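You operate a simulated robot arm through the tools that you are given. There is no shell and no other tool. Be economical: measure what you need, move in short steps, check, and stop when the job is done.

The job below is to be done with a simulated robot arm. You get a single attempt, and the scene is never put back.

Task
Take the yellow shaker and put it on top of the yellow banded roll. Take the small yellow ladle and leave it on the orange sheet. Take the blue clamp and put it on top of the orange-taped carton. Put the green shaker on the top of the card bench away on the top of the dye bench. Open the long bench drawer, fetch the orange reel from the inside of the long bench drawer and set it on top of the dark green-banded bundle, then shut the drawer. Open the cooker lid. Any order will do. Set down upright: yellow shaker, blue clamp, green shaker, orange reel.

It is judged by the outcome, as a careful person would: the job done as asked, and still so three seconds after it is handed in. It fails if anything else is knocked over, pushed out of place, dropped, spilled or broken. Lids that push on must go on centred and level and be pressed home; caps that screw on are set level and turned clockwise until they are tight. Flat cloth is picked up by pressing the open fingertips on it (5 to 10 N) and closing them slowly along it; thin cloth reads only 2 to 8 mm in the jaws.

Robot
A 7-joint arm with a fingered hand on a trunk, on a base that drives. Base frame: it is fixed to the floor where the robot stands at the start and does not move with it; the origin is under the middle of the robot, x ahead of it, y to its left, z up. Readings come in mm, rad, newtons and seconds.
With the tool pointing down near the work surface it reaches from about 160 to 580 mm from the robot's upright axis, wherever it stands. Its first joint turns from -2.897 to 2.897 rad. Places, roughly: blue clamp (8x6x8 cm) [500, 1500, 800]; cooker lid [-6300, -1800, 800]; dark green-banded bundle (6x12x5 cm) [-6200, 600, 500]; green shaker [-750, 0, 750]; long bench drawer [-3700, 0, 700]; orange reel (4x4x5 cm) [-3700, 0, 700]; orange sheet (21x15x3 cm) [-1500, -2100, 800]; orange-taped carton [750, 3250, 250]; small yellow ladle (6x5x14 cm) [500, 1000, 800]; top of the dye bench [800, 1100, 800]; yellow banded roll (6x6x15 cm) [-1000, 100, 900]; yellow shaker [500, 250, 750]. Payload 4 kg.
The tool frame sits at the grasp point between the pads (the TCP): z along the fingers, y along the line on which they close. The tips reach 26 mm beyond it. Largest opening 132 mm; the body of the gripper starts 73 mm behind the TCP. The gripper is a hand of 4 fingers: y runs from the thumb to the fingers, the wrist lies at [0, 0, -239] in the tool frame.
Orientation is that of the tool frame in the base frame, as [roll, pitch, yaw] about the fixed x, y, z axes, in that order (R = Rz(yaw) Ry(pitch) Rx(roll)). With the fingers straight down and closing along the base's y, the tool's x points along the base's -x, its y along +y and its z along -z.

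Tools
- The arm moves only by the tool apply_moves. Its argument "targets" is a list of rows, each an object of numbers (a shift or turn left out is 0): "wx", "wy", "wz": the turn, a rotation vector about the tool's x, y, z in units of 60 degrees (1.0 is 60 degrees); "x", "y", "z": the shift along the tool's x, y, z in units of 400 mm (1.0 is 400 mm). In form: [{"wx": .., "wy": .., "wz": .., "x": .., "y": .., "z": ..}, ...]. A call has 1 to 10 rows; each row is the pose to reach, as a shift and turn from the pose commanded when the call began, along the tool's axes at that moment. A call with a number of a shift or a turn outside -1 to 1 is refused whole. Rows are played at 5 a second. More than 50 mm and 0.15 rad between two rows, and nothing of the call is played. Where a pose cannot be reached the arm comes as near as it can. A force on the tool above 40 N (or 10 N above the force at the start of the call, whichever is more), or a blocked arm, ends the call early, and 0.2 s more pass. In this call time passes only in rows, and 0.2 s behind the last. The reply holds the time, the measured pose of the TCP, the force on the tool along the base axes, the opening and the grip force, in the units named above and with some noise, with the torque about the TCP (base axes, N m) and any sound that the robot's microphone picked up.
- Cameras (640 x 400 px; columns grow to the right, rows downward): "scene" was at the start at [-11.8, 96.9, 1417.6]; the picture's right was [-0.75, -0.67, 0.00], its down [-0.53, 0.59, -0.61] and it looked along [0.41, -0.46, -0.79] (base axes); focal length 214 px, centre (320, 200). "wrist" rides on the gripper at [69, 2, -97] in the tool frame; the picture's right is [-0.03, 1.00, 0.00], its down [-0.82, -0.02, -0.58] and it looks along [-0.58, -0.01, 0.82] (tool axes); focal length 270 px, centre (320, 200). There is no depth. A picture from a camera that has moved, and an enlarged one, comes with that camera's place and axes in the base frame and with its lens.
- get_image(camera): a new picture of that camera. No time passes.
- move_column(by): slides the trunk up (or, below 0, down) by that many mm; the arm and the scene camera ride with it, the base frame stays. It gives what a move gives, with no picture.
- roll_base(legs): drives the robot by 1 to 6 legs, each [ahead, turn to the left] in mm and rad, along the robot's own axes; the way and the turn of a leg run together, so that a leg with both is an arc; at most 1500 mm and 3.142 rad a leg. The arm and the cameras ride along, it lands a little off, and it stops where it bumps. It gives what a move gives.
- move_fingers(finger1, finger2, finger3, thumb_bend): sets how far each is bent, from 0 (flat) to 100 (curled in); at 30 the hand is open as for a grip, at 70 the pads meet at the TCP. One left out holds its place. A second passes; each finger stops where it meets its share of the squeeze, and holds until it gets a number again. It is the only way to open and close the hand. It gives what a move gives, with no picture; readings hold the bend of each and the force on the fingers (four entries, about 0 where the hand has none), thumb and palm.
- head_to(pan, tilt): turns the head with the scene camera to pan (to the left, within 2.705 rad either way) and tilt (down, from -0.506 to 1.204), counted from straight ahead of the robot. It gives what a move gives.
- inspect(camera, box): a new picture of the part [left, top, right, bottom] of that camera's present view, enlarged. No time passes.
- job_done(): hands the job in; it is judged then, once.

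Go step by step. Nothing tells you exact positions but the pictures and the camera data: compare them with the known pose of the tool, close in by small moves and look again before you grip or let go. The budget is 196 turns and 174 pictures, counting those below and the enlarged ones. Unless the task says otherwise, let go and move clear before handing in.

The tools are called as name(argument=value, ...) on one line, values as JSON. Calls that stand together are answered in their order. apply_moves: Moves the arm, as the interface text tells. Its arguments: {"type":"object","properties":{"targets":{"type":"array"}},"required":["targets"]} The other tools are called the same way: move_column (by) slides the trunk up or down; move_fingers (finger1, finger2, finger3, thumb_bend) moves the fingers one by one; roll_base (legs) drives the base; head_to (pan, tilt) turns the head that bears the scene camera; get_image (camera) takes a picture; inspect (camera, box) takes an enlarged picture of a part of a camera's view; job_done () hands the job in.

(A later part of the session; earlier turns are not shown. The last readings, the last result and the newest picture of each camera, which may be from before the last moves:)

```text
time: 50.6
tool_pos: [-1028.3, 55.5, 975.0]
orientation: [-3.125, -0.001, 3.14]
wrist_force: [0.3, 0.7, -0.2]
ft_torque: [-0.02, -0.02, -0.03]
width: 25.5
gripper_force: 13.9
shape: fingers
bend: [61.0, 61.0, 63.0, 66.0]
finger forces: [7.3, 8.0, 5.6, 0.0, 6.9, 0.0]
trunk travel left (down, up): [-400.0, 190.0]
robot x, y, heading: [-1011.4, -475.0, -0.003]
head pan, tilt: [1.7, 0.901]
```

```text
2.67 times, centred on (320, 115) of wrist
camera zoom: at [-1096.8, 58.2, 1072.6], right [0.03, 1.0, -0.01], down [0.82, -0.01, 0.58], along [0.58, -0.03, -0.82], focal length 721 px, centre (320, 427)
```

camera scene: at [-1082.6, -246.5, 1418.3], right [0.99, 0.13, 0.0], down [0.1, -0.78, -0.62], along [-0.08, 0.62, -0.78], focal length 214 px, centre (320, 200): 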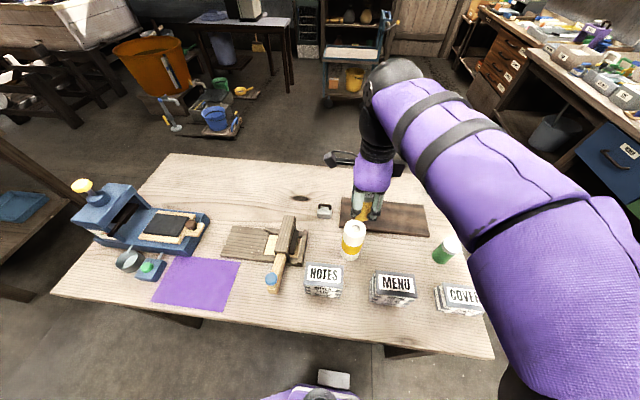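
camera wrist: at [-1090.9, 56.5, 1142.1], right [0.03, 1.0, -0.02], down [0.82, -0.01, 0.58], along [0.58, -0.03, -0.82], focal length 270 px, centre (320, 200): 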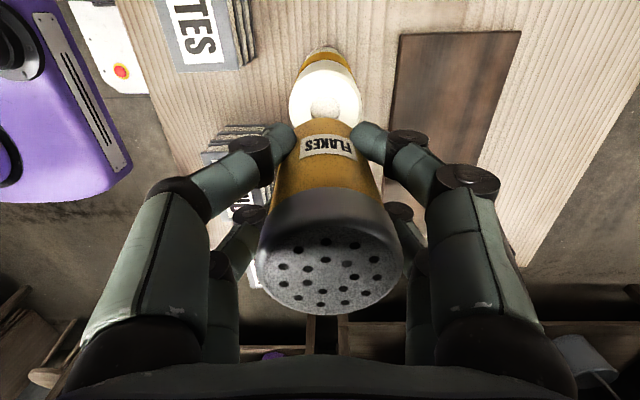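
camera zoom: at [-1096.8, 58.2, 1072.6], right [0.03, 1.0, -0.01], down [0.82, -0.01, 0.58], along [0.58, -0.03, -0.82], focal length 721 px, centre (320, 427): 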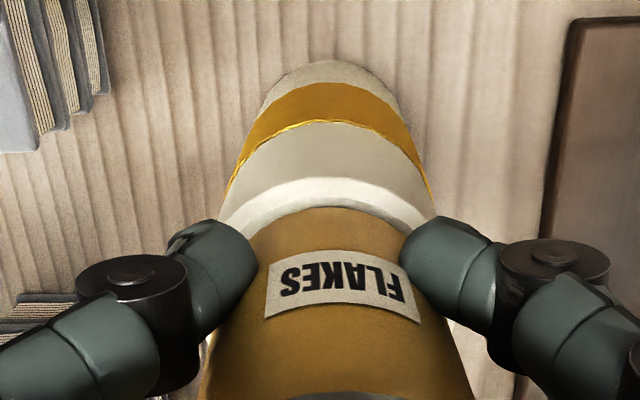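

No contact yet, so I'll keep lowering.

apply_moves(targets=[{"z": 0.005}])

apply_moves(targets=[{"z": 0.005}])

inspect(camera="scene", box=[334, 210, 382, 240])

```text
time: 51.0
tool_pos: [-1028.1, 53.5, 974.2]
orientation: [-3.128, -0.001, 3.139]
wrist_force: [0.3, 0.0, 1.0]
ft_torque: [0.02, -0.04, 0.01]
width: 25.0
gripper_force: 14.0
shape: fingers
bend: [61.0, 61.0, 63.0, 66.0]
finger forces: [7.7, 8.2, 5.8, 0.1, 7.2, 0.1]
trunk travel left (down, up): [-400.0, 190.0]
robot x, y, heading: [-1012.6, -472.8, -0.0]
head pan, tilt: [1.7, 0.901]
```

```text
time: 51.5
tool_pos: [-1028.7, 53.5, 972.8]
orientation: [-3.13, -0.003, -3.142]
wrist_force: [1.3, -0.7, 11.6]
ft_torque: [0.03, 0.01, 0.01]
width: 25.1
gripper_force: 16.1
shape: fingers
bend: [62.0, 61.0, 64.0, 66.0]
finger forces: [8.7, 9.4, 6.9, 0.0, 8.0, 0.0]
trunk travel left (down, up): [-400.0, 190.0]
robot x, y, heading: [-1009.1, -474.5, 0.001]
head pan, tilt: [1.7, 0.901]
```

```text
13.33 times, centred on (358, 225) of scene
camera zoom: at [-1082.6, -247.2, 1418.7], right [0.99, 0.13, 0.0], down [0.1, -0.78, -0.62], along [-0.08, 0.62, -0.78], focal length 2860 px, centre (-187, -133)
```

zoom: 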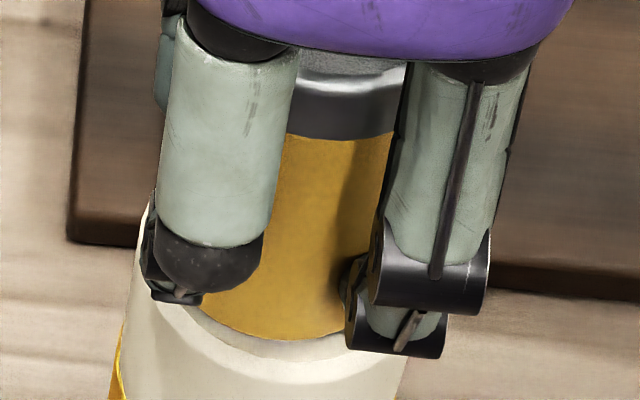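

Contact was made at about z=973. I'll ease the pressure slightly and open gently.

apply_moves(targets=[{"z": -0.002}])

move_fingers(finger1=56, finger2=56, finger3=58, thumb_bend=61)

move_fingers(finger1=40, finger2=40, finger3=40, thumb_bend=40)

get_image(camera="wrist")

inspect(camera="scene", box=[310, 180, 406, 276])

```text
time: 51.9
tool_pos: [-1027.9, 53.2, 974.6]
orientation: [-3.129, -0.001, 3.141]
wrist_force: [0.0, 1.4, 11.5]
ft_torque: [0.03, 0.04, 0.03]
width: 24.9
gripper_force: 16.8
shape: fingers
bend: [62.0, 61.0, 64.0, 67.0]
finger forces: [9.2, 9.5, 6.5, 0.1, 8.0, 0.0]
trunk travel left (down, up): [-400.0, 190.0]
robot x, y, heading: [-1009.8, -474.2, -0.003]
head pan, tilt: [1.7, 0.901]
```

```text
time: 52.9
tool_pos: [-1027.3, 55.1, 972.5]
orientation: [-3.127, 0.0, 3.14]
wrist_force: [0.0, -0.4, 0.2]
ft_torque: [0.0, 0.03, 0.01]
width: 37.2
gripper_force: 0.1
shape: fingers
bend: [56.0, 56.0, 57.0, 61.0]
finger forces: [0.1, 0.0, 0.0, 0.1, 0.1, 0.0]
trunk travel left (down, up): [-400.0, 190.0]
robot x, y, heading: [-1012.1, -474.2, 0.002]
head pan, tilt: [1.7, 0.901]
```

```text
time: 53.9
tool_pos: [-1027.2, 54.0, 972.8]
orientation: [-3.127, -0.003, 3.139]
wrist_force: [-0.6, 0.2, 0.8]
ft_torque: [-0.01, -0.03, 0.01]
width: 99.2
gripper_force: 0.1
shape: fingers
bend: [40.0, 40.0, 40.0, 40.0]
finger forces: [0.1, 0.1, 0.0, 0.1, 0.0, 0.1]
trunk travel left (down, up): [-400.0, 190.0]
robot x, y, heading: [-1011.3, -475.4, 0.002]
head pan, tilt: [1.7, 0.901]
```

```text
134 pictures are left
camera wrist: at [-1096.8, 57.8, 1069.5], right [0.03, 1.0, -0.01], down [0.82, -0.01, 0.58], along [0.58, -0.03, -0.82], focal length 270 px, centre (320, 200)
```

wrist: 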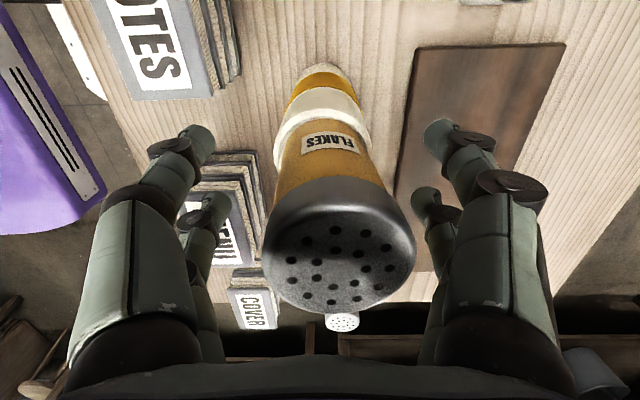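

```text
4.17 times, centred on (358, 228) of scene
camera zoom: at [-1082.6, -246.5, 1418.3], right [0.99, 0.13, 0.0], down [0.1, -0.78, -0.62], along [-0.08, 0.62, -0.78], focal length 894 px, centre (162, 83)
```

zoom: 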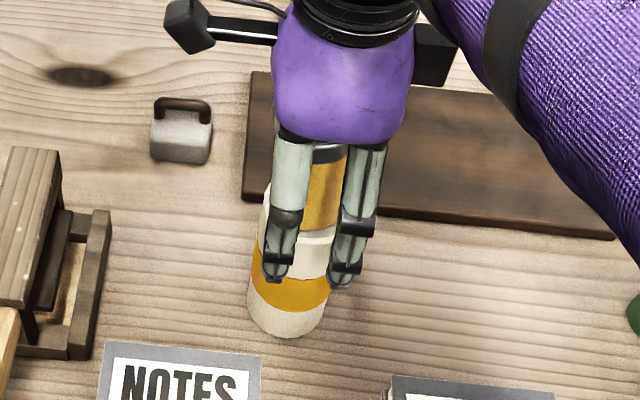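

The yellow shaker stands centred on the roll. I'll open fully, rise clear and move on to the green shaker at about (-750, 75).

move_fingers(finger1=30, finger2=30, finger3=30, thumb_bend=30)

apply_moves(targets=[{"z": -0.1}, {"z": -0.2}, {"z": -0.3}, {"z": -0.4}])

roll_base(legs=[[120, 0.25], [120, -0.25]])

get_image(camera="wrist")

get_image(camera="scene")

```text
time: 54.9
tool_pos: [-1027.0, 53.4, 972.3]
orientation: [-3.125, -0.003, 3.141]
wrist_force: [0.3, 0.6, -0.1]
ft_torque: [0.01, 0.01, 0.03]
width: 132.3
gripper_force: 0.0
shape: fingers
bend: [30.0, 30.0, 30.0, 30.0]
finger forces: [0.0, 0.0, 0.0, 0.0, 0.0, 0.1]
trunk travel left (down, up): [-400.0, 190.0]
robot x, y, heading: [-1013.5, -476.6, 0.001]
head pan, tilt: [1.7, 0.901]
```

```text
time: 55.9
tool_pos: [-1027.9, 57.4, 1132.4]
orientation: [-3.127, -0.002, 3.142]
wrist_force: [0.0, -0.5, 0.4]
ft_torque: [0.01, 0.0, -0.01]
width: 132.6
gripper_force: 0.0
shape: fingers
bend: [30.0, 30.0, 30.0, 30.0]
finger forces: [0.1, 0.1, 0.0, 0.0, 0.1, 0.0]
trunk travel left (down, up): [-400.0, 190.0]
robot x, y, heading: [-1011.1, -477.7, -0.008]
head pan, tilt: [1.7, 0.901]
```

```text
time: 58.1
tool_pos: [-790.7, 88.3, 1131.6]
orientation: [-3.129, -0.003, -3.14]
wrist_force: [-0.3, 0.6, 0.1]
ft_torque: [-0.02, -0.01, 0.04]
width: 132.3
gripper_force: 0.1
shape: fingers
bend: [30.0, 30.0, 30.0, 30.0]
finger forces: [0.1, 0.1, 0.0, 0.0, 0.0, 0.0]
trunk travel left (down, up): [-400.0, 190.0]
robot x, y, heading: [-772.6, -444.5, 0.002]
head pan, tilt: [1.7, 0.901]
```

```text
132 pictures are left
camera wrist: at [-859.8, 91.0, 1228.8], right [0.02, 1.0, -0.01], down [0.82, -0.01, 0.58], along [0.58, -0.03, -0.82], focal length 270 px, centre (320, 200)
```

wrist: 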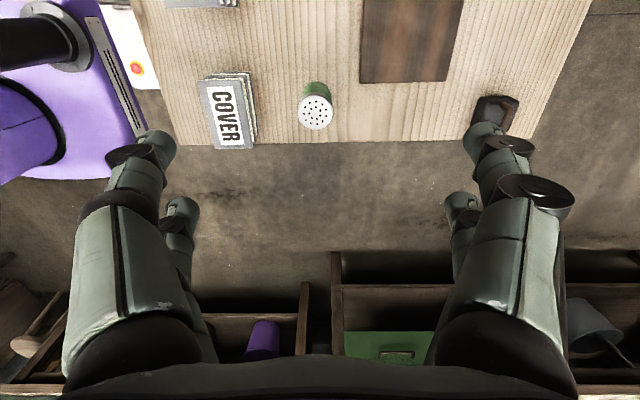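

```text
131 pictures are left
camera scene: at [-844.9, -216.0, 1418.3], right [0.99, 0.13, 0.0], down [0.1, -0.78, -0.62], along [-0.08, 0.62, -0.78], focal length 214 px, centre (320, 200)
```

scene: 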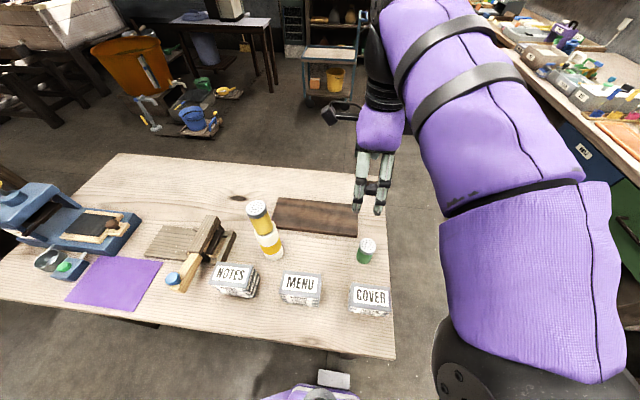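

The yellow shaker stands well on the roll. The green shaker is at about (-748, 75) with its top at z≈870, so I'll narrow the hand a little to clear the COVER boxes and descend above it.

move_fingers(finger1=38, finger2=38, finger3=38, thumb_bend=38)

apply_moves(targets=[{"x": -0.06, "y": -0.02, "z": 0.1}, {"x": -0.107, "y": -0.033, "z": 0.2}, {"x": -0.107, "y": -0.033, "z": 0.3}, {"x": -0.107, "y": -0.033, "z": 0.42}])

get_image(camera="wrist")

```text
time: 59.1
tool_pos: [-791.4, 88.4, 1132.4]
orientation: [-3.128, -0.002, -3.139]
wrist_force: [0.4, -0.6, -1.2]
ft_torque: [0.04, 0.02, -0.01]
width: 107.3
gripper_force: 0.1
shape: fingers
bend: [38.0, 38.0, 38.0, 38.0]
finger forces: [0.1, 0.0, 0.0, 0.0, 0.1, 0.0]
trunk travel left (down, up): [-400.0, 190.0]
robot x, y, heading: [-771.2, -441.4, 0.001]
head pan, tilt: [1.7, 0.901]
```

```text
time: 60.1
tool_pos: [-746.9, 72.4, 965.0]
orientation: [-3.128, -0.002, -3.141]
wrist_force: [0.1, -0.4, 0.0]
ft_torque: [0.01, 0.01, 0.0]
width: 107.2
gripper_force: 0.0
shape: fingers
bend: [38.0, 38.0, 38.0, 38.0]
finger forces: [0.1, 0.0, 0.2, 0.1, 0.0, 0.0]
trunk travel left (down, up): [-400.0, 190.0]
robot x, y, heading: [-777.9, -441.8, 0.001]
head pan, tilt: [1.7, 0.901]
```

```text
130 pictures are left
camera wrist: at [-816.1, 75.3, 1062.3], right [0.02, 1.0, -0.01], down [0.82, -0.01, 0.58], along [0.58, -0.02, -0.82], focal length 270 px, centre (320, 200)
```

wrist: 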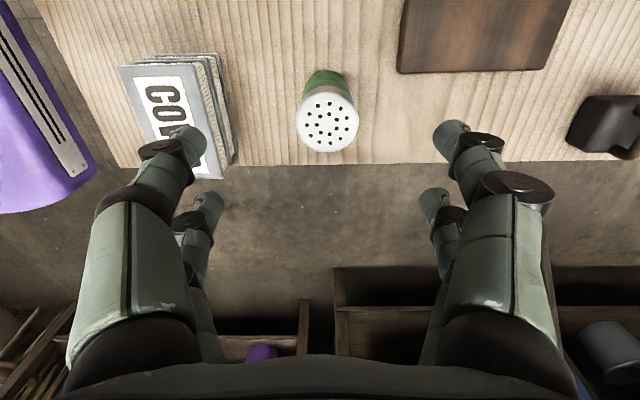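

The shaker top is centred at about (-750, 77), and the thumb should clear the box by about 15 mm. I'll lower to the grip height.

apply_moves(targets=[{"x": 0.007, "y": 0.014, "z": 0.1}, {"x": 0.007, "y": 0.014, "z": 0.2}, {"x": 0.007, "y": 0.014, "z": 0.3}])

get_image(camera="wrist")

```text
time: 60.9
tool_pos: [-751.9, 73.6, 842.1]
orientation: [-3.128, -0.002, -3.139]
wrist_force: [0.0, 0.0, 0.9]
ft_torque: [0.03, -0.01, 0.02]
width: 107.0
gripper_force: 0.1
shape: fingers
bend: [38.0, 38.0, 38.0, 38.0]
finger forces: [0.1, 0.0, 0.1, 0.0, 0.1, 0.0]
trunk travel left (down, up): [-400.0, 190.0]
robot x, y, heading: [-774.0, -441.2, -0.004]
head pan, tilt: [1.7, 0.901]
```

```text
129 pictures are left
camera wrist: at [-820.8, 77.4, 938.4], right [0.02, 1.0, -0.01], down [0.82, -0.01, 0.58], along [0.58, -0.03, -0.82], focal length 270 px, centre (320, 200)
```

wrist: 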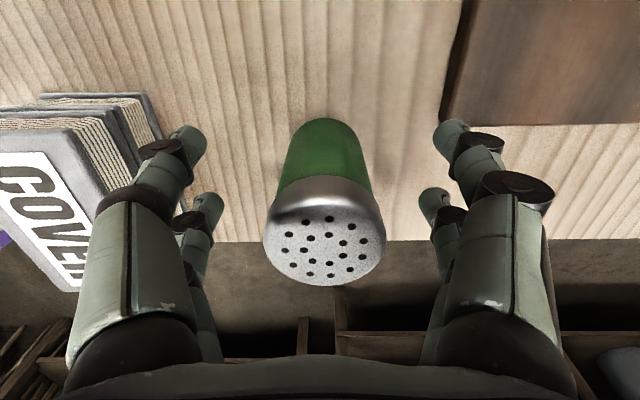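

The shaker is centred and the box is clear, so I'll grip and lift.

move_fingers(finger1=70, finger2=70, finger3=70, thumb_bend=70)

apply_moves(targets=[{"z": -0.05}, {"z": -0.15}, {"z": -0.25}, {"z": -0.35}, {"z": -0.45}, {"z": -0.55}, {"z": -0.65}, {"z": -0.75}, {"z": -0.85}])

get_image(camera="wrist")

```text
time: 61.9
tool_pos: [-752.1, 74.2, 841.9]
orientation: [-3.127, -0.003, -3.141]
wrist_force: [0.2, 0.5, 0.1]
ft_torque: [-0.01, -0.03, -0.03]
width: 18.0
gripper_force: 11.5
shape: fingers
bend: [64.0, 59.0, 60.0, 67.0]
finger forces: [3.9, 7.3, 6.4, 0.0, 4.6, 0.1]
trunk travel left (down, up): [-400.0, 190.0]
robot x, y, heading: [-774.1, -446.8, 0.005]
head pan, tilt: [1.7, 0.901]
```

```text
time: 63.9
tool_pos: [-751.9, 78.9, 1163.7]
orientation: [-3.127, 0.0, -3.14]
wrist_force: [0.7, 0.5, -0.3]
ft_torque: [0.01, 0.01, 0.02]
width: 17.6
gripper_force: 11.2
shape: fingers
bend: [64.0, 59.0, 60.0, 67.0]
finger forces: [3.9, 7.2, 6.1, 0.1, 4.5, 0.0]
out of reach, approached as far as the arm can: row 9
trunk travel left (down, up): [-400.0, 190.0]
robot x, y, heading: [-774.2, -446.0, 0.003]
head pan, tilt: [1.7, 0.901]
```

```text
128 pictures are left
camera wrist: at [-820.4, 82.3, 1260.6], right [0.02, 1.0, -0.02], down [0.82, -0.01, 0.58], along [0.58, -0.03, -0.82], focal length 270 px, centre (320, 200)
```

wrist: 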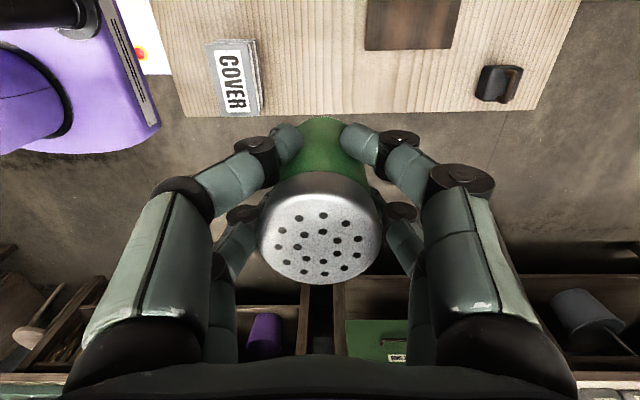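

The green shaker is in hand. I'll drive to the corridor, turn to face -y and back up alongside the dye bench to find a free spot near the ladle.

roll_base(legs=[[620, 0], [0, -1.571], [-445, 0], [-450, -0.34], [-450, 0.34]])

get_image(camera="scene")

get_image(camera="wrist")

```text
time: 78.7
tool_pos: [535.8, 866.8, 1163.2]
orientation: [-3.126, -0.002, 1.563]
wrist_force: [0.3, -0.5, -1.3]
ft_torque: [0.05, 0.0, 0.01]
width: 17.0
gripper_force: 10.4
shape: fingers
bend: [65.0, 59.0, 60.0, 67.0]
finger forces: [4.0, 7.2, 6.1, 0.0, 4.1, 0.0]
trunk travel left (down, up): [-400.0, 190.0]
robot x, y, heading: [13.2, 888.6, -1.576]
head pan, tilt: [1.7, 0.901]
```

```text
127 pictures are left
camera scene: at [240.1, 960.5, 1418.3], right [0.12, -0.99, 0.0], down [-0.78, -0.1, -0.62], along [0.62, 0.08, -0.78], focal length 214 px, centre (320, 200)
```

scene: 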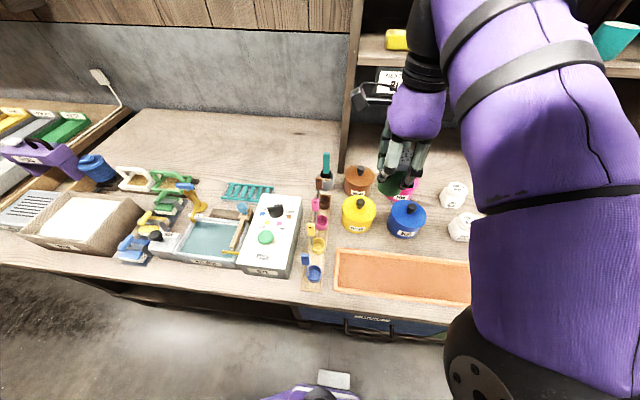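

```text
126 pictures are left
camera wrist: at [539.2, 934.8, 1260.3], right [1.0, -0.03, -0.01], down [-0.02, -0.82, 0.58], along [-0.03, -0.58, -0.82], focal length 270 px, centre (320, 200)
```

wrist: 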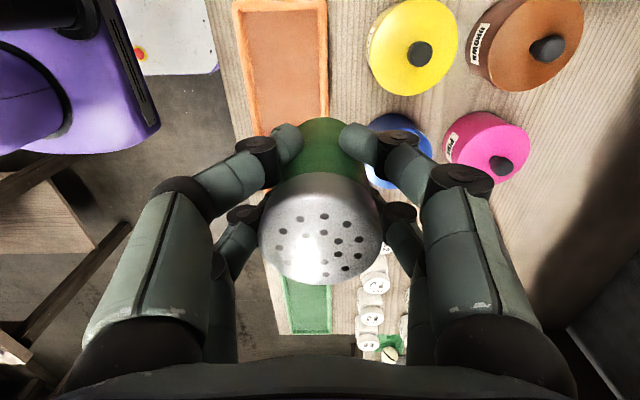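

I can see the dye bench contents now. The best reachable bare-wood spot is the strip between the green tray and the white jars, at about (594, 306), so I'll drive there and turn the hand to close along y.

roll_base(legs=[[290, 0.3], [290, -0.3]])

apply_moves(targets=[{"wz": -0.14}, {"wz": -0.28}, {"wz": -0.42}, {"wz": -0.56}, {"wz": -0.7}, {"wz": -0.84}, {"wz": -0.98}])

apply_moves(targets=[{"wz": -0.13}, {"wz": -0.26}, {"wz": -0.39}, {"wz": -0.52}])

get_image(camera="wrist")

get_image(camera="scene")

```text
time: 82.2
tool_pos: [621.7, 302.5, 1163.5]
orientation: [-3.127, -0.002, 1.57]
wrist_force: [-0.4, -0.5, 0.0]
ft_torque: [0.0, -0.01, 0.01]
width: 16.7
gripper_force: 10.8
shape: fingers
bend: [65.0, 59.0, 61.0, 68.0]
finger forces: [4.1, 7.1, 6.1, 0.0, 4.0, 0.0]
trunk travel left (down, up): [-400.0, 190.0]
robot x, y, heading: [96.8, 327.9, -1.566]
head pan, tilt: [1.7, 0.901]
```

```text
time: 83.8
tool_pos: [622.6, 302.7, 1163.1]
orientation: [-3.134, -0.012, 2.599]
wrist_force: [-0.4, 0.4, -1.0]
ft_torque: [0.0, 0.03, 0.01]
width: 16.8
gripper_force: 10.0
shape: fingers
bend: [65.0, 59.0, 61.0, 68.0]
finger forces: [4.0, 7.1, 6.1, 0.0, 4.0, 0.0]
trunk travel left (down, up): [-400.0, 190.0]
robot x, y, heading: [99.9, 328.0, -1.567]
head pan, tilt: [1.7, 0.901]
```

```text
time: 84.8
tool_pos: [621.5, 303.4, 1163.9]
orientation: [3.14, -0.014, -3.14]
wrist_force: [0.1, -0.2, -0.8]
ft_torque: [-0.02, 0.02, 0.0]
width: 16.5
gripper_force: 10.8
shape: fingers
bend: [65.0, 59.0, 61.0, 68.0]
finger forces: [4.0, 7.2, 6.2, 0.0, 4.0, 0.0]
trunk travel left (down, up): [-400.0, 190.0]
robot x, y, heading: [97.3, 322.4, -1.567]
head pan, tilt: [1.7, 0.901]
```

```text
125 pictures are left
camera wrist: at [554.0, 304.9, 1261.5], right [0.02, 1.0, 0.0], down [0.82, -0.02, 0.57], along [0.57, -0.01, -0.82], focal length 270 px, centre (320, 200)
```

wrist: 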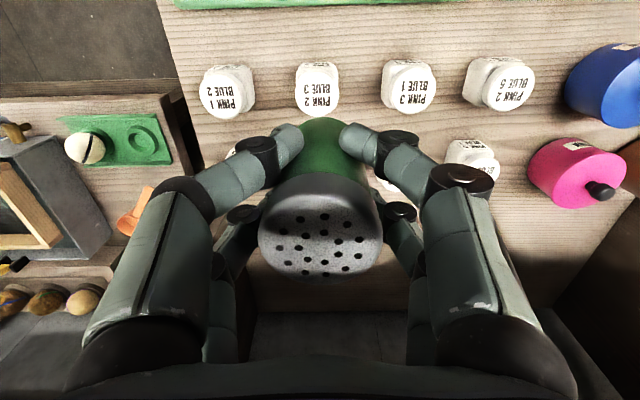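

```text
124 pictures are left
camera scene: at [325.4, 395.7, 1418.3], right [0.13, -0.99, 0.0], down [-0.78, -0.1, -0.62], along [0.62, 0.08, -0.78], focal length 214 px, centre (320, 200)
```

scene: 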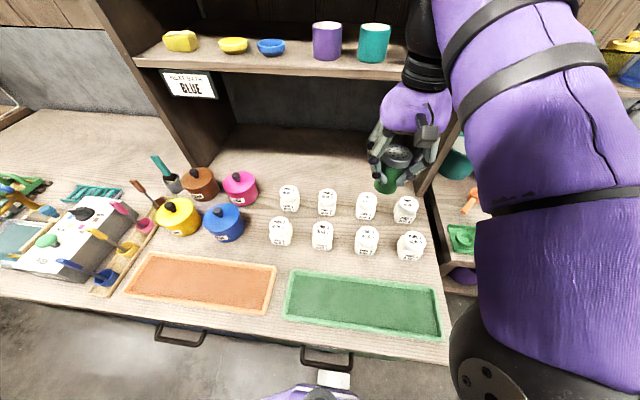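

The strip behind the green tray spans x≈552–614. I'll place the shaker at about (585, 358), midway between two jars, and move there and come part way down.

apply_moves(targets=[{"x": 0.045, "y": 0.07, "z": 0.05}, {"x": 0.092, "y": 0.138, "z": 0.12}, {"x": 0.092, "y": 0.138, "z": 0.24}, {"x": 0.092, "y": 0.138, "z": 0.36}, {"x": 0.092, "y": 0.138, "z": 0.48}, {"x": 0.092, "y": 0.138, "z": 0.58}])

get_image(camera="scene")

get_image(camera="wrist")

```text
time: 86.2
tool_pos: [585.5, 356.3, 933.4]
orientation: [3.14, -0.014, -3.14]
wrist_force: [-0.6, 0.0, -1.1]
ft_torque: [-0.02, 0.0, -0.03]
width: 16.0
gripper_force: 10.6
shape: fingers
bend: [65.0, 59.0, 61.0, 68.0]
finger forces: [4.4, 7.1, 6.2, 0.0, 3.9, 0.0]
trunk travel left (down, up): [-400.0, 190.0]
robot x, y, heading: [102.2, 325.7, -1.568]
head pan, tilt: [1.7, 0.901]
```

```text
123 pictures are left
camera scene: at [325.3, 395.8, 1418.4], right [0.13, -0.99, 0.0], down [-0.78, -0.1, -0.62], along [0.62, 0.08, -0.78], focal length 214 px, centre (320, 200)
```

scene: 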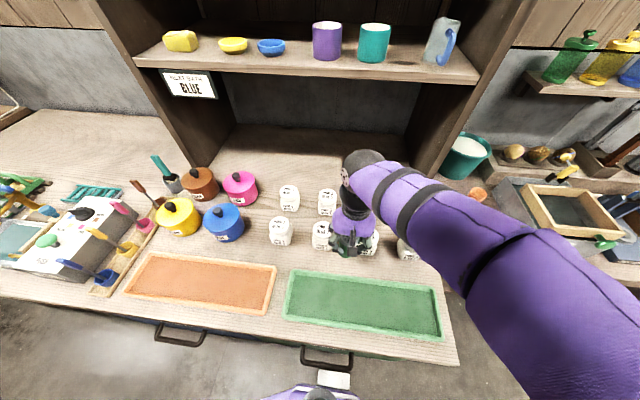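

```text
122 pictures are left
camera wrist: at [517.1, 359.2, 1030.5], right [0.03, 1.0, 0.0], down [0.82, -0.02, 0.57], along [0.57, -0.01, -0.82], focal length 270 px, centre (320, 200)
```

wrist: 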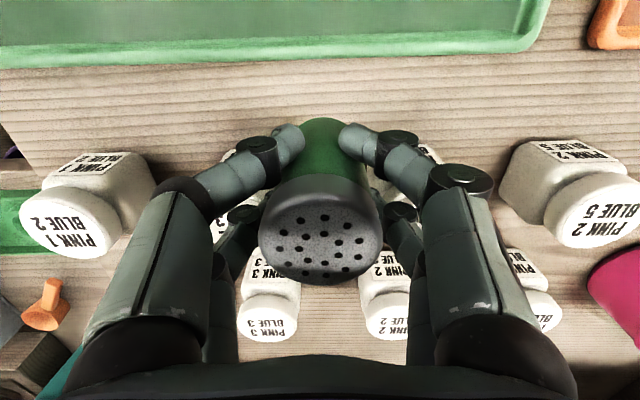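

The clearances look workable: tray edge at x≈549, jar fronts at ≈620. I'll lower carefully towards the wood.

apply_moves(targets=[{"x": 0.005, "z": 0.08}, {"x": 0.005, "z": 0.16}])

get_image(camera="wrist")

inspect(camera="scene", box=[290, 190, 418, 286])

```text
time: 86.8
tool_pos: [579.8, 359.0, 867.6]
orientation: [3.14, -0.014, 3.139]
wrist_force: [0.3, -0.5, -0.9]
ft_torque: [0.02, 0.01, 0.03]
width: 16.0
gripper_force: 11.7
shape: fingers
bend: [65.0, 59.0, 61.0, 68.0]
finger forces: [4.6, 7.1, 6.3, 0.0, 3.9, 0.0]
trunk travel left (down, up): [-400.0, 190.0]
robot x, y, heading: [99.6, 328.5, -1.575]
head pan, tilt: [1.7, 0.901]
```

```text
121 pictures are left
camera wrist: at [511.9, 360.9, 965.6], right [0.03, 1.0, 0.0], down [0.82, -0.02, 0.57], along [0.57, -0.01, -0.82], focal length 270 px, centre (320, 200)
```

wrist: 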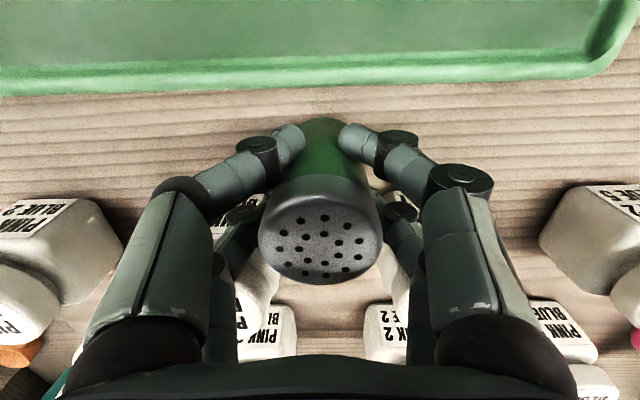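

```text
4.17 times, centred on (354, 238) of scene
camera zoom: at [325.3, 395.7, 1418.4], right [0.13, -0.99, 0.0], down [-0.78, -0.1, -0.62], along [0.62, 0.08, -0.78], focal length 894 px, centre (178, 42)
```

zoom: 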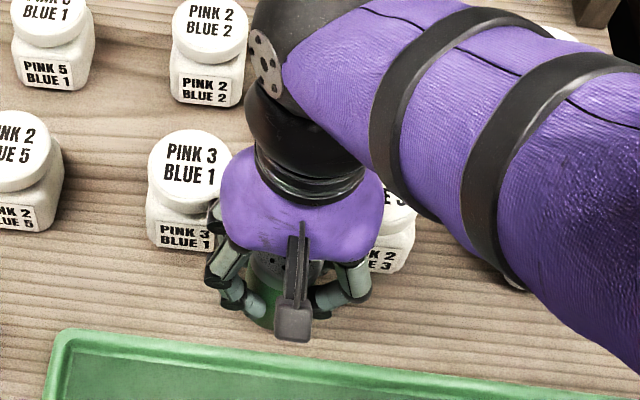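

All clear. I'll lower 8 mm, then take small steps until contact.

apply_moves(targets=[{"z": 0.02}])

apply_moves(targets=[{"z": 0.008}])

apply_moves(targets=[{"z": 0.006}])

inspect(camera="wrist", box=[200, 60, 440, 210])

```text
time: 87.2
tool_pos: [579.8, 359.4, 859.9]
orientation: [3.141, -0.013, -3.14]
wrist_force: [-0.9, -1.4, 3.3]
ft_torque: [-0.01, -0.06, 0.0]
width: 15.5
gripper_force: 11.1
shape: fingers
bend: [65.0, 59.0, 61.0, 68.0]
finger forces: [4.8, 7.5, 6.8, 0.0, 4.1, 0.1]
trunk travel left (down, up): [-400.0, 190.0]
robot x, y, heading: [95.6, 324.2, -1.57]
head pan, tilt: [1.7, 0.901]
```

```text
time: 87.7
tool_pos: [579.7, 359.4, 859.0]
orientation: [3.139, -0.01, -3.14]
wrist_force: [0.0, 0.1, 17.5]
ft_torque: [-0.02, -0.1, 0.0]
width: 14.8
gripper_force: 14.2
shape: fingers
bend: [66.0, 60.0, 62.0, 68.0]
finger forces: [5.6, 9.0, 8.9, 0.1, 5.3, 0.0]
trunk travel left (down, up): [-400.0, 190.0]
robot x, y, heading: [100.5, 324.4, -1.574]
head pan, tilt: [1.7, 0.901]
```

```text
time: 88.0
tool_pos: [578.6, 358.6, 856.0]
orientation: [3.14, -0.011, -3.141]
wrist_force: [0.4, 0.4, 26.5]
ft_torque: [0.07, -0.21, 0.03]
width: 13.6
gripper_force: 17.1
shape: fingers
bend: [67.0, 62.0, 63.0, 69.0]
finger forces: [6.8, 10.6, 10.3, 0.0, 5.9, 0.0]
trunk travel left (down, up): [-400.0, 190.0]
robot x, y, heading: [98.8, 325.4, -1.573]
head pan, tilt: [1.7, 0.901]
```

```text
2.67 times, centred on (320, 135) of wrist
camera zoom: at [510.7, 360.9, 954.3], right [0.03, 1.0, 0.0], down [0.82, -0.02, 0.57], along [0.57, -0.01, -0.82], focal length 721 px, centre (320, 373)
```

zoom: 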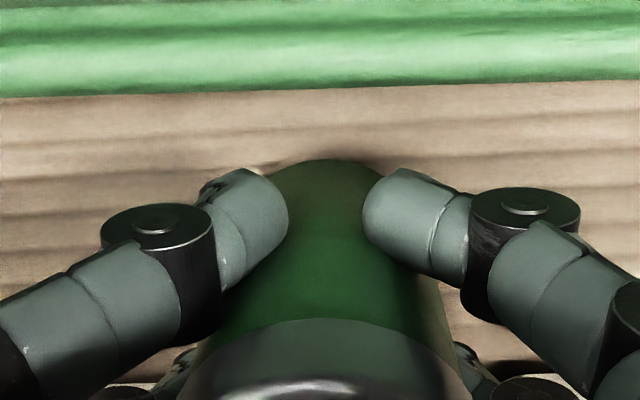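

It is down, with contact at about 860. I'll relieve the press and open.

apply_moves(targets=[{"z": -0.006}, {"z": -0.012}])

move_fingers(finger1=58, finger2=54, finger3=55, thumb_bend=61)

move_fingers(finger1=48, finger2=48, finger3=48, thumb_bend=48)

get_image(camera="wrist")

```text
time: 88.7
tool_pos: [577.5, 356.9, 857.5]
orientation: [-3.141, -0.018, 3.14]
wrist_force: [1.1, -0.8, 3.0]
ft_torque: [0.04, -0.09, -0.01]
width: 13.7
gripper_force: 13.4
shape: fingers
bend: [66.0, 61.0, 62.0, 68.0]
finger forces: [5.9, 8.3, 8.0, 0.0, 5.0, 0.0]
trunk travel left (down, up): [-400.0, 190.0]
robot x, y, heading: [98.5, 327.8, -1.568]
head pan, tilt: [1.7, 0.901]
```

```text
time: 89.7
tool_pos: [579.0, 358.7, 860.0]
orientation: [3.139, -0.014, -3.141]
wrist_force: [0.4, 0.2, -0.5]
ft_torque: [0.05, 0.02, 0.03]
width: 35.2
gripper_force: 0.0
shape: fingers
bend: [57.0, 54.0, 55.0, 61.0]
finger forces: [0.0, 0.0, 0.0, 0.0, 0.0, 0.1]
trunk travel left (down, up): [-400.0, 190.0]
robot x, y, heading: [103.6, 324.3, -1.575]
head pan, tilt: [1.7, 0.901]
```

```text
time: 90.7
tool_pos: [578.8, 357.9, 859.7]
orientation: [3.14, -0.014, 3.141]
wrist_force: [-0.1, 0.6, -0.3]
ft_torque: [-0.01, 0.01, -0.05]
width: 72.2
gripper_force: 0.2
shape: fingers
bend: [48.0, 48.0, 48.0, 48.0]
finger forces: [0.1, 0.1, 0.1, 0.0, 0.0, 0.0]
trunk travel left (down, up): [-400.0, 190.0]
robot x, y, heading: [100.8, 325.4, -1.572]
head pan, tilt: [1.7, 0.901]
```

```text
118 pictures are left
camera wrist: at [510.7, 360.4, 957.6], right [0.03, 1.0, 0.0], down [0.82, -0.02, 0.57], along [0.57, -0.01, -0.82], focal length 270 px, centre (320, 200)
```

wrist: 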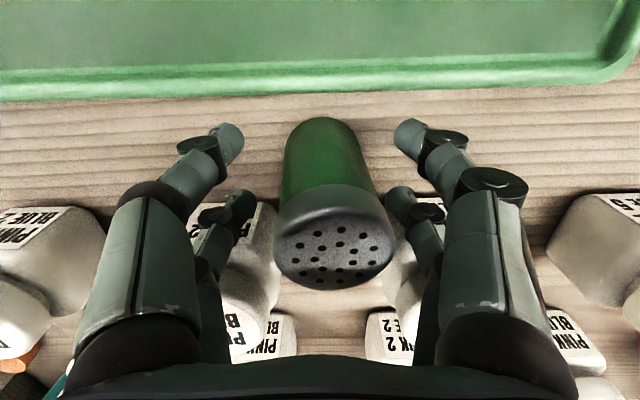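

The green shaker is standing on the dye bench. I'll rise clear, then back up to the ladle rack near y≈1050.

apply_moves(targets=[{"z": -0.1}, {"z": -0.2}, {"z": -0.3}, {"z": -0.4}, {"z": -0.5}, {"z": -0.6}, {"z": -0.7}])

move_fingers(finger1=30, finger2=30, finger3=30, thumb_bend=30)

roll_base(legs=[[-720, 0]])

get_image(camera="wrist")

get_image(camera="scene")

```text
time: 92.2
tool_pos: [580.5, 357.2, 1139.6]
orientation: [3.14, -0.017, -3.141]
wrist_force: [0.1, -0.3, -0.1]
ft_torque: [0.03, 0.0, -0.01]
width: 72.4
gripper_force: 0.2
shape: fingers
bend: [48.0, 48.0, 48.0, 48.0]
finger forces: [0.0, 0.0, 0.0, 0.1, 0.0, 0.0]
trunk travel left (down, up): [-400.0, 190.0]
robot x, y, heading: [98.5, 327.1, -1.567]
head pan, tilt: [1.7, 0.901]
```

```text
time: 93.2
tool_pos: [580.6, 358.4, 1138.1]
orientation: [3.14, -0.012, 3.141]
wrist_force: [0.6, -1.0, 0.0]
ft_torque: [0.0, -0.02, 0.01]
width: 132.6
gripper_force: 0.0
shape: fingers
bend: [30.0, 30.0, 30.0, 30.0]
finger forces: [0.0, 0.0, 0.0, 0.0, 0.0, 0.0]
trunk travel left (down, up): [-400.0, 190.0]
robot x, y, heading: [98.2, 329.3, -1.57]
head pan, tilt: [1.7, 0.901]
```

```text
time: 97.2
tool_pos: [575.1, 1092.5, 1138.5]
orientation: [3.141, -0.013, -3.128]
wrist_force: [0.5, -0.3, -0.9]
ft_torque: [0.03, -0.04, -0.01]
width: 132.6
gripper_force: 0.0
shape: fingers
bend: [30.0, 30.0, 30.0, 30.0]
finger forces: [0.0, 0.0, 0.1, 0.1, 0.0, 0.0]
trunk travel left (down, up): [-400.0, 190.0]
robot x, y, heading: [91.8, 1052.7, -1.558]
head pan, tilt: [1.7, 0.901]
```

```text
117 pictures are left
camera wrist: at [505.9, 1093.4, 1236.2], right [0.01, 1.0, 0.0], down [0.82, -0.01, 0.57], along [0.57, -0.01, -0.82], focal length 270 px, centre (320, 200)
```

wrist: 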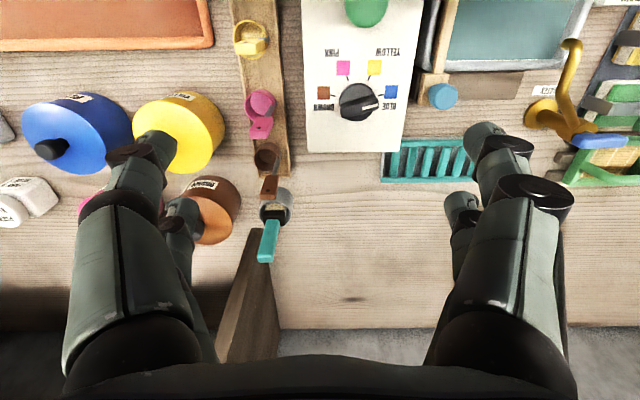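

```text
116 pictures are left
camera scene: at [318.5, 1126.2, 1418.3], right [0.14, -0.99, 0.0], down [-0.78, -0.11, -0.62], along [0.61, 0.09, -0.78], focal length 214 px, centre (320, 200)
```

scene: 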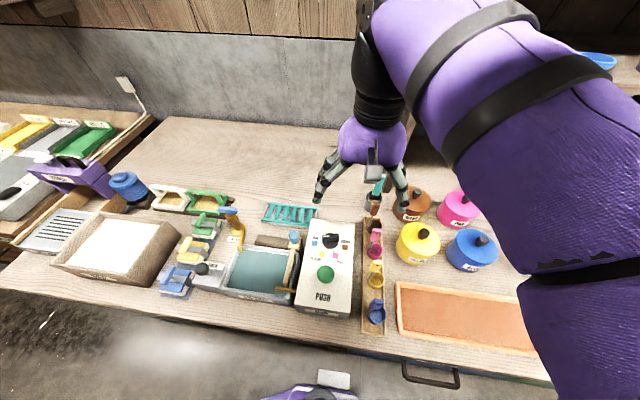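

The ladles seem to stand in a rack with vertical handles, with the yellow one second from the front. I'll zoom in on it.

inspect(camera="scene", box=[344, 210, 408, 330])

inspect(camera="wrist", box=[200, 0, 310, 100])

```text
3.33 times, centred on (376, 270) of scene
camera zoom: at [318.5, 1126.2, 1418.3], right [0.14, -0.99, 0.0], down [-0.78, -0.11, -0.62], along [0.61, 0.09, -0.78], focal length 715 px, centre (133, -33)
```

zoom: 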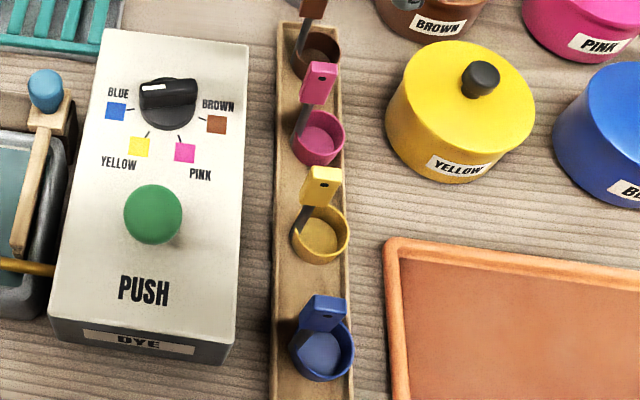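

```text
4.00 times, centred on (255, 50) of wrist
camera zoom: at [505.9, 1093.4, 1236.2], right [0.01, 1.0, 0.0], down [0.82, -0.01, 0.57], along [0.57, -0.01, -0.82], focal length 1081 px, centre (580, 800)
```

zoom: 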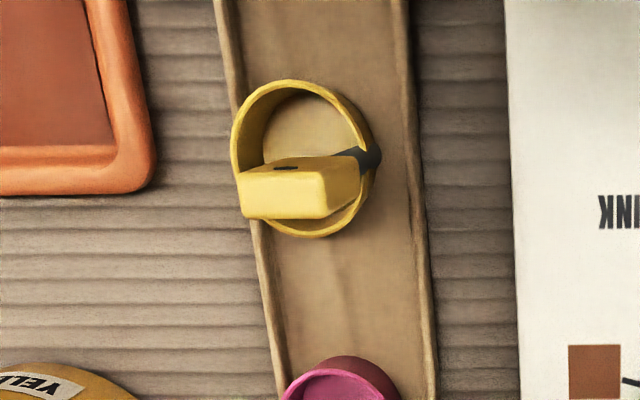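

The yellow ladle is a cup with an upright rod on its +y side and a yellow grip tab on top, at about (531, 1022, 930). I'll narrow the hand and move above it to look closer.

move_fingers(finger1=47, finger2=47, finger3=47, thumb_bend=47)

apply_moves(targets=[{"x": 0.04, "y": -0.06, "z": 0.08}, {"x": 0.08, "y": -0.12, "z": 0.16}, {"x": 0.11, "y": -0.175, "z": 0.25}, {"x": 0.11, "y": -0.175, "z": 0.3}])

get_image(camera="wrist")

inspect(camera="scene", box=[330, 190, 426, 310])

```text
time: 98.2
tool_pos: [573.6, 1092.4, 1138.1]
orientation: [3.14, -0.014, -3.128]
wrist_force: [-0.9, 0.1, -0.6]
ft_torque: [-0.01, 0.01, -0.01]
width: 76.6
gripper_force: 0.0
shape: fingers
bend: [47.0, 47.0, 47.0, 47.0]
finger forces: [0.1, 0.1, 0.0, 0.1, 0.0, 0.1]
trunk travel left (down, up): [-400.0, 190.0]
robot x, y, heading: [91.3, 1055.7, -1.554]
head pan, tilt: [1.7, 0.901]
```

```text
time: 99.2
tool_pos: [528.9, 1020.2, 1017.3]
orientation: [3.14, -0.014, -3.128]
wrist_force: [-0.4, 0.3, 0.2]
ft_torque: [0.03, -0.05, -0.03]
width: 76.2
gripper_force: 0.2
shape: fingers
bend: [47.0, 47.0, 47.0, 47.0]
finger forces: [0.0, 0.1, 0.0, 0.1, 0.1, 0.1]
trunk travel left (down, up): [-400.0, 190.0]
robot x, y, heading: [93.8, 1054.8, -1.556]
head pan, tilt: [1.7, 0.901]
```

```text
113 pictures are left
camera wrist: at [461.1, 1021.9, 1115.7], right [0.01, 1.0, 0.0], down [0.82, -0.01, 0.57], along [0.57, -0.01, -0.82], focal length 270 px, centre (320, 200)
```

wrist: 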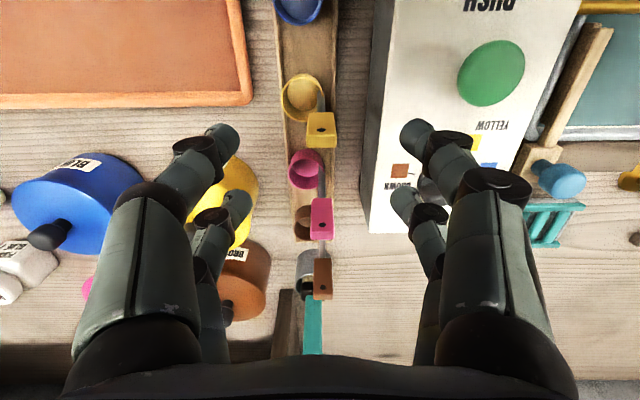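

```text
3.33 times, centred on (378, 250) of scene
camera zoom: at [318.4, 1126.1, 1418.4], right [0.14, -0.99, 0.0], down [-0.78, -0.11, -0.62], along [0.61, 0.09, -0.78], focal length 715 px, centre (127, 33)
```

zoom: 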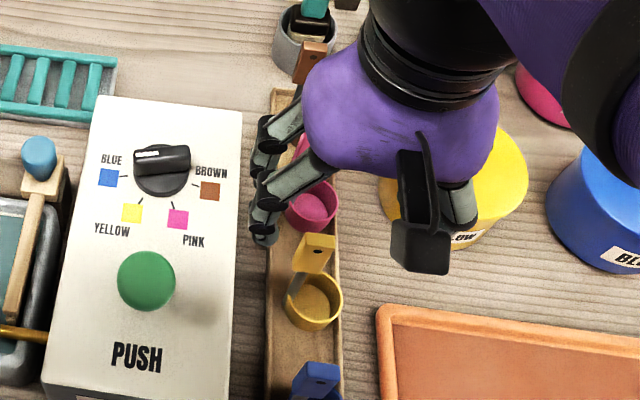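

The tab is about 20 mm wide along y, centred at (533, 1022) and z≈912–940. I'll narrow the hand slightly and lower so the pads straddle it.

move_fingers(finger1=52, finger2=52, finger3=52, thumb_bend=52)

apply_moves(targets=[{"x": -0.01, "y": 0.004, "z": 0.08}, {"x": -0.01, "y": 0.004, "z": 0.16}])

get_image(camera="wrist")

```text
time: 100.2
tool_pos: [528.8, 1021.3, 1017.9]
orientation: [3.14, -0.015, -3.128]
wrist_force: [0.2, -0.1, -0.1]
ft_torque: [-0.04, -0.01, -0.01]
width: 59.8
gripper_force: 0.1
shape: fingers
bend: [52.0, 52.0, 52.0, 52.0]
finger forces: [0.1, 0.0, 0.1, 0.1, 0.0, 0.0]
trunk travel left (down, up): [-400.0, 190.0]
robot x, y, heading: [91.6, 1053.7, -1.558]
head pan, tilt: [1.7, 0.901]
```

```text
time: 100.8
tool_pos: [533.3, 1023.8, 954.7]
orientation: [3.138, -0.013, -3.129]
wrist_force: [0.5, -0.1, -0.4]
ft_torque: [-0.03, 0.0, 0.01]
width: 59.6
gripper_force: 0.1
shape: fingers
bend: [52.0, 52.0, 52.0, 52.0]
finger forces: [0.0, 0.0, 0.0, 0.1, 0.0, 0.1]
trunk travel left (down, up): [-400.0, 190.0]
robot x, y, heading: [94.6, 1053.4, -1.556]
head pan, tilt: [1.7, 0.901]
```

```text
111 pictures are left
camera wrist: at [465.6, 1024.0, 1052.6], right [0.01, 1.0, 0.0], down [0.82, -0.01, 0.57], along [0.57, -0.01, -0.82], focal length 270 px, centre (320, 200)
```

wrist: 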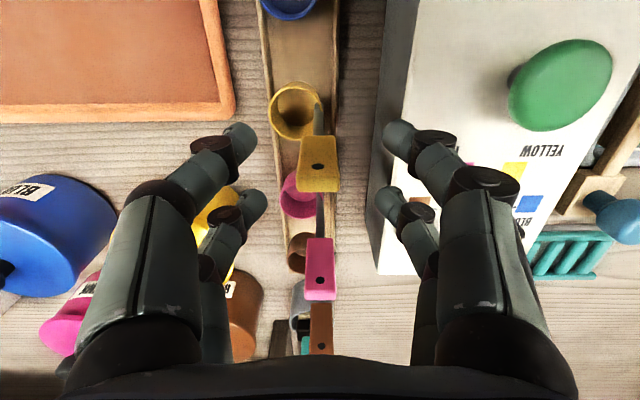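

The tab is centred between the pads, and the machine top (≈865) lies below the fingertips' final height. I'll descend and grip.

apply_moves(targets=[{"y": -0.004, "z": 0.04}, {"y": -0.004, "z": 0.08}])

move_fingers(finger1=70, finger2=70, finger3=70, thumb_bend=70)

get_image(camera="wrist")

```text
time: 101.4
tool_pos: [533.1, 1022.3, 923.5]
orientation: [3.138, -0.013, -3.128]
wrist_force: [-1.1, 0.3, 0.2]
ft_torque: [0.04, -0.01, -0.01]
width: 59.6
gripper_force: 0.1
shape: fingers
bend: [52.0, 52.0, 52.0, 52.0]
finger forces: [0.0, 0.0, 0.0, 0.0, 0.1, 0.1]
trunk travel left (down, up): [-400.0, 190.0]
robot x, y, heading: [90.5, 1054.4, -1.553]
head pan, tilt: [1.7, 0.901]
```

```text
time: 102.4
tool_pos: [531.9, 1021.4, 922.9]
orientation: [3.14, -0.014, -3.128]
wrist_force: [-0.8, 0.1, 0.1]
ft_torque: [0.03, 0.03, 0.01]
width: 1.5
gripper_force: 0.0
shape: fingers
bend: [70.0, 70.0, 70.0, 70.0]
finger forces: [0.0, 0.0, 0.0, 0.0, 0.0, 0.0]
trunk travel left (down, up): [-400.0, 190.0]
robot x, y, heading: [96.1, 1057.8, -1.554]
head pan, tilt: [1.7, 0.901]
```

```text
110 pictures are left
camera wrist: at [464.4, 1023.3, 1020.8], right [0.01, 1.0, 0.0], down [0.82, -0.01, 0.57], along [0.57, -0.01, -0.82], focal length 270 px, centre (320, 200)
```

wrist: 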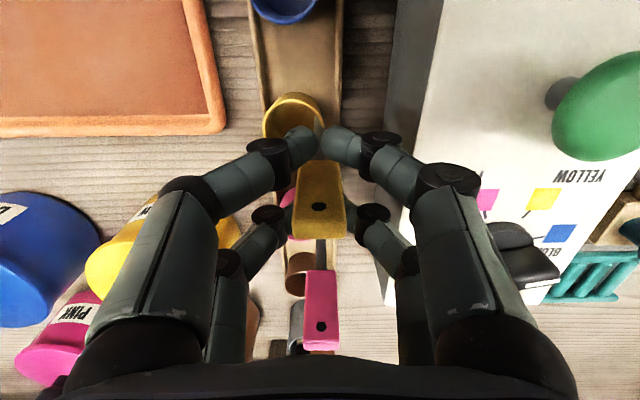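

The fingers closed fore and aft of the thin tab without touching it: the pads sit in two pairs at about ±20 mm along x. I'll reopen, shift +24 mm in x so the front pair lands on the tab, and close again.

move_fingers(finger1=52, finger2=52, finger3=52, thumb_bend=52)

apply_moves(targets=[{"x": -0.03}, {"x": -0.06, "y": 0.002}])

get_image(camera="wrist")

```text
time: 103.4
tool_pos: [532.5, 1022.6, 923.5]
orientation: [3.141, -0.015, -3.127]
wrist_force: [0.4, -0.8, 1.3]
ft_torque: [0.01, 0.02, -0.02]
width: 58.5
gripper_force: 0.0
shape: fingers
bend: [52.0, 52.0, 52.0, 52.0]
finger forces: [0.1, 0.0, 0.0, 0.1, 0.0, 0.1]
trunk travel left (down, up): [-400.0, 190.0]
robot x, y, heading: [90.4, 1050.4, -1.563]
head pan, tilt: [1.7, 0.901]
```

```text
time: 104.0
tool_pos: [555.7, 1022.9, 922.1]
orientation: [3.139, -0.014, -3.126]
wrist_force: [-0.9, 0.6, -0.1]
ft_torque: [-0.01, -0.04, 0.0]
width: 58.6
gripper_force: 0.0
shape: fingers
bend: [52.0, 52.0, 52.0, 52.0]
finger forces: [0.1, 0.0, 0.1, 0.0, 0.1, 0.1]
trunk travel left (down, up): [-400.0, 190.0]
robot x, y, heading: [92.1, 1051.4, -1.555]
head pan, tilt: [1.7, 0.901]
```

```text
109 pictures are left
camera wrist: at [488.0, 1024.0, 1020.8], right [0.01, 1.0, 0.0], down [0.82, -0.01, 0.57], along [0.57, -0.01, -0.82], focal length 270 px, centre (320, 200)
```

wrist: 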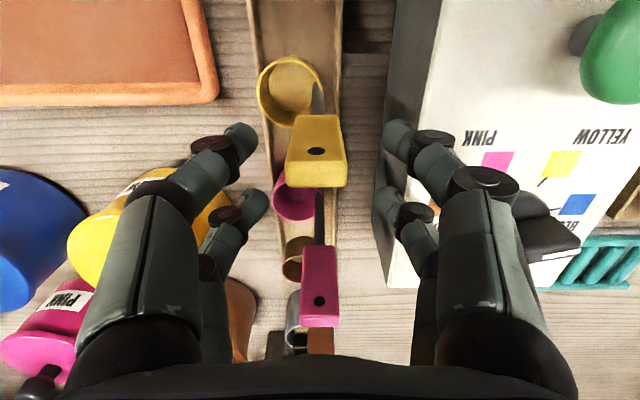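

The front pair now lines up with the tab, so I'll close.

move_fingers(finger1=70, finger2=70, finger3=70, thumb_bend=70)

get_image(camera="wrist")

```text
time: 105.0
tool_pos: [556.7, 1022.9, 921.8]
orientation: [3.141, -0.013, -3.127]
wrist_force: [-0.3, -1.2, -0.5]
ft_torque: [-0.02, 0.0, -0.01]
width: 17.5
gripper_force: 5.0
shape: fingers
bend: [64.0, 70.0, 70.0, 67.0]
finger forces: [5.2, 0.0, 0.1, 0.0, 5.1, 0.1]
trunk travel left (down, up): [-400.0, 190.0]
robot x, y, heading: [94.5, 1052.2, -1.556]
head pan, tilt: [1.7, 0.901]
```

```text
108 pictures are left
camera wrist: at [488.0, 1023.8, 1020.7], right [0.01, 1.0, 0.0], down [0.82, -0.01, 0.57], along [0.57, -0.01, -0.82], focal length 270 px, centre (320, 200)
```

wrist: 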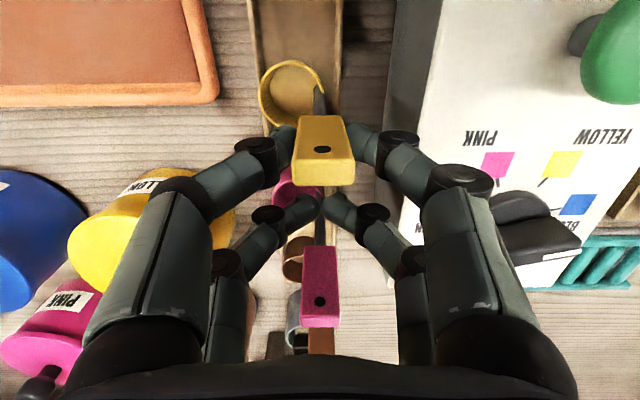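

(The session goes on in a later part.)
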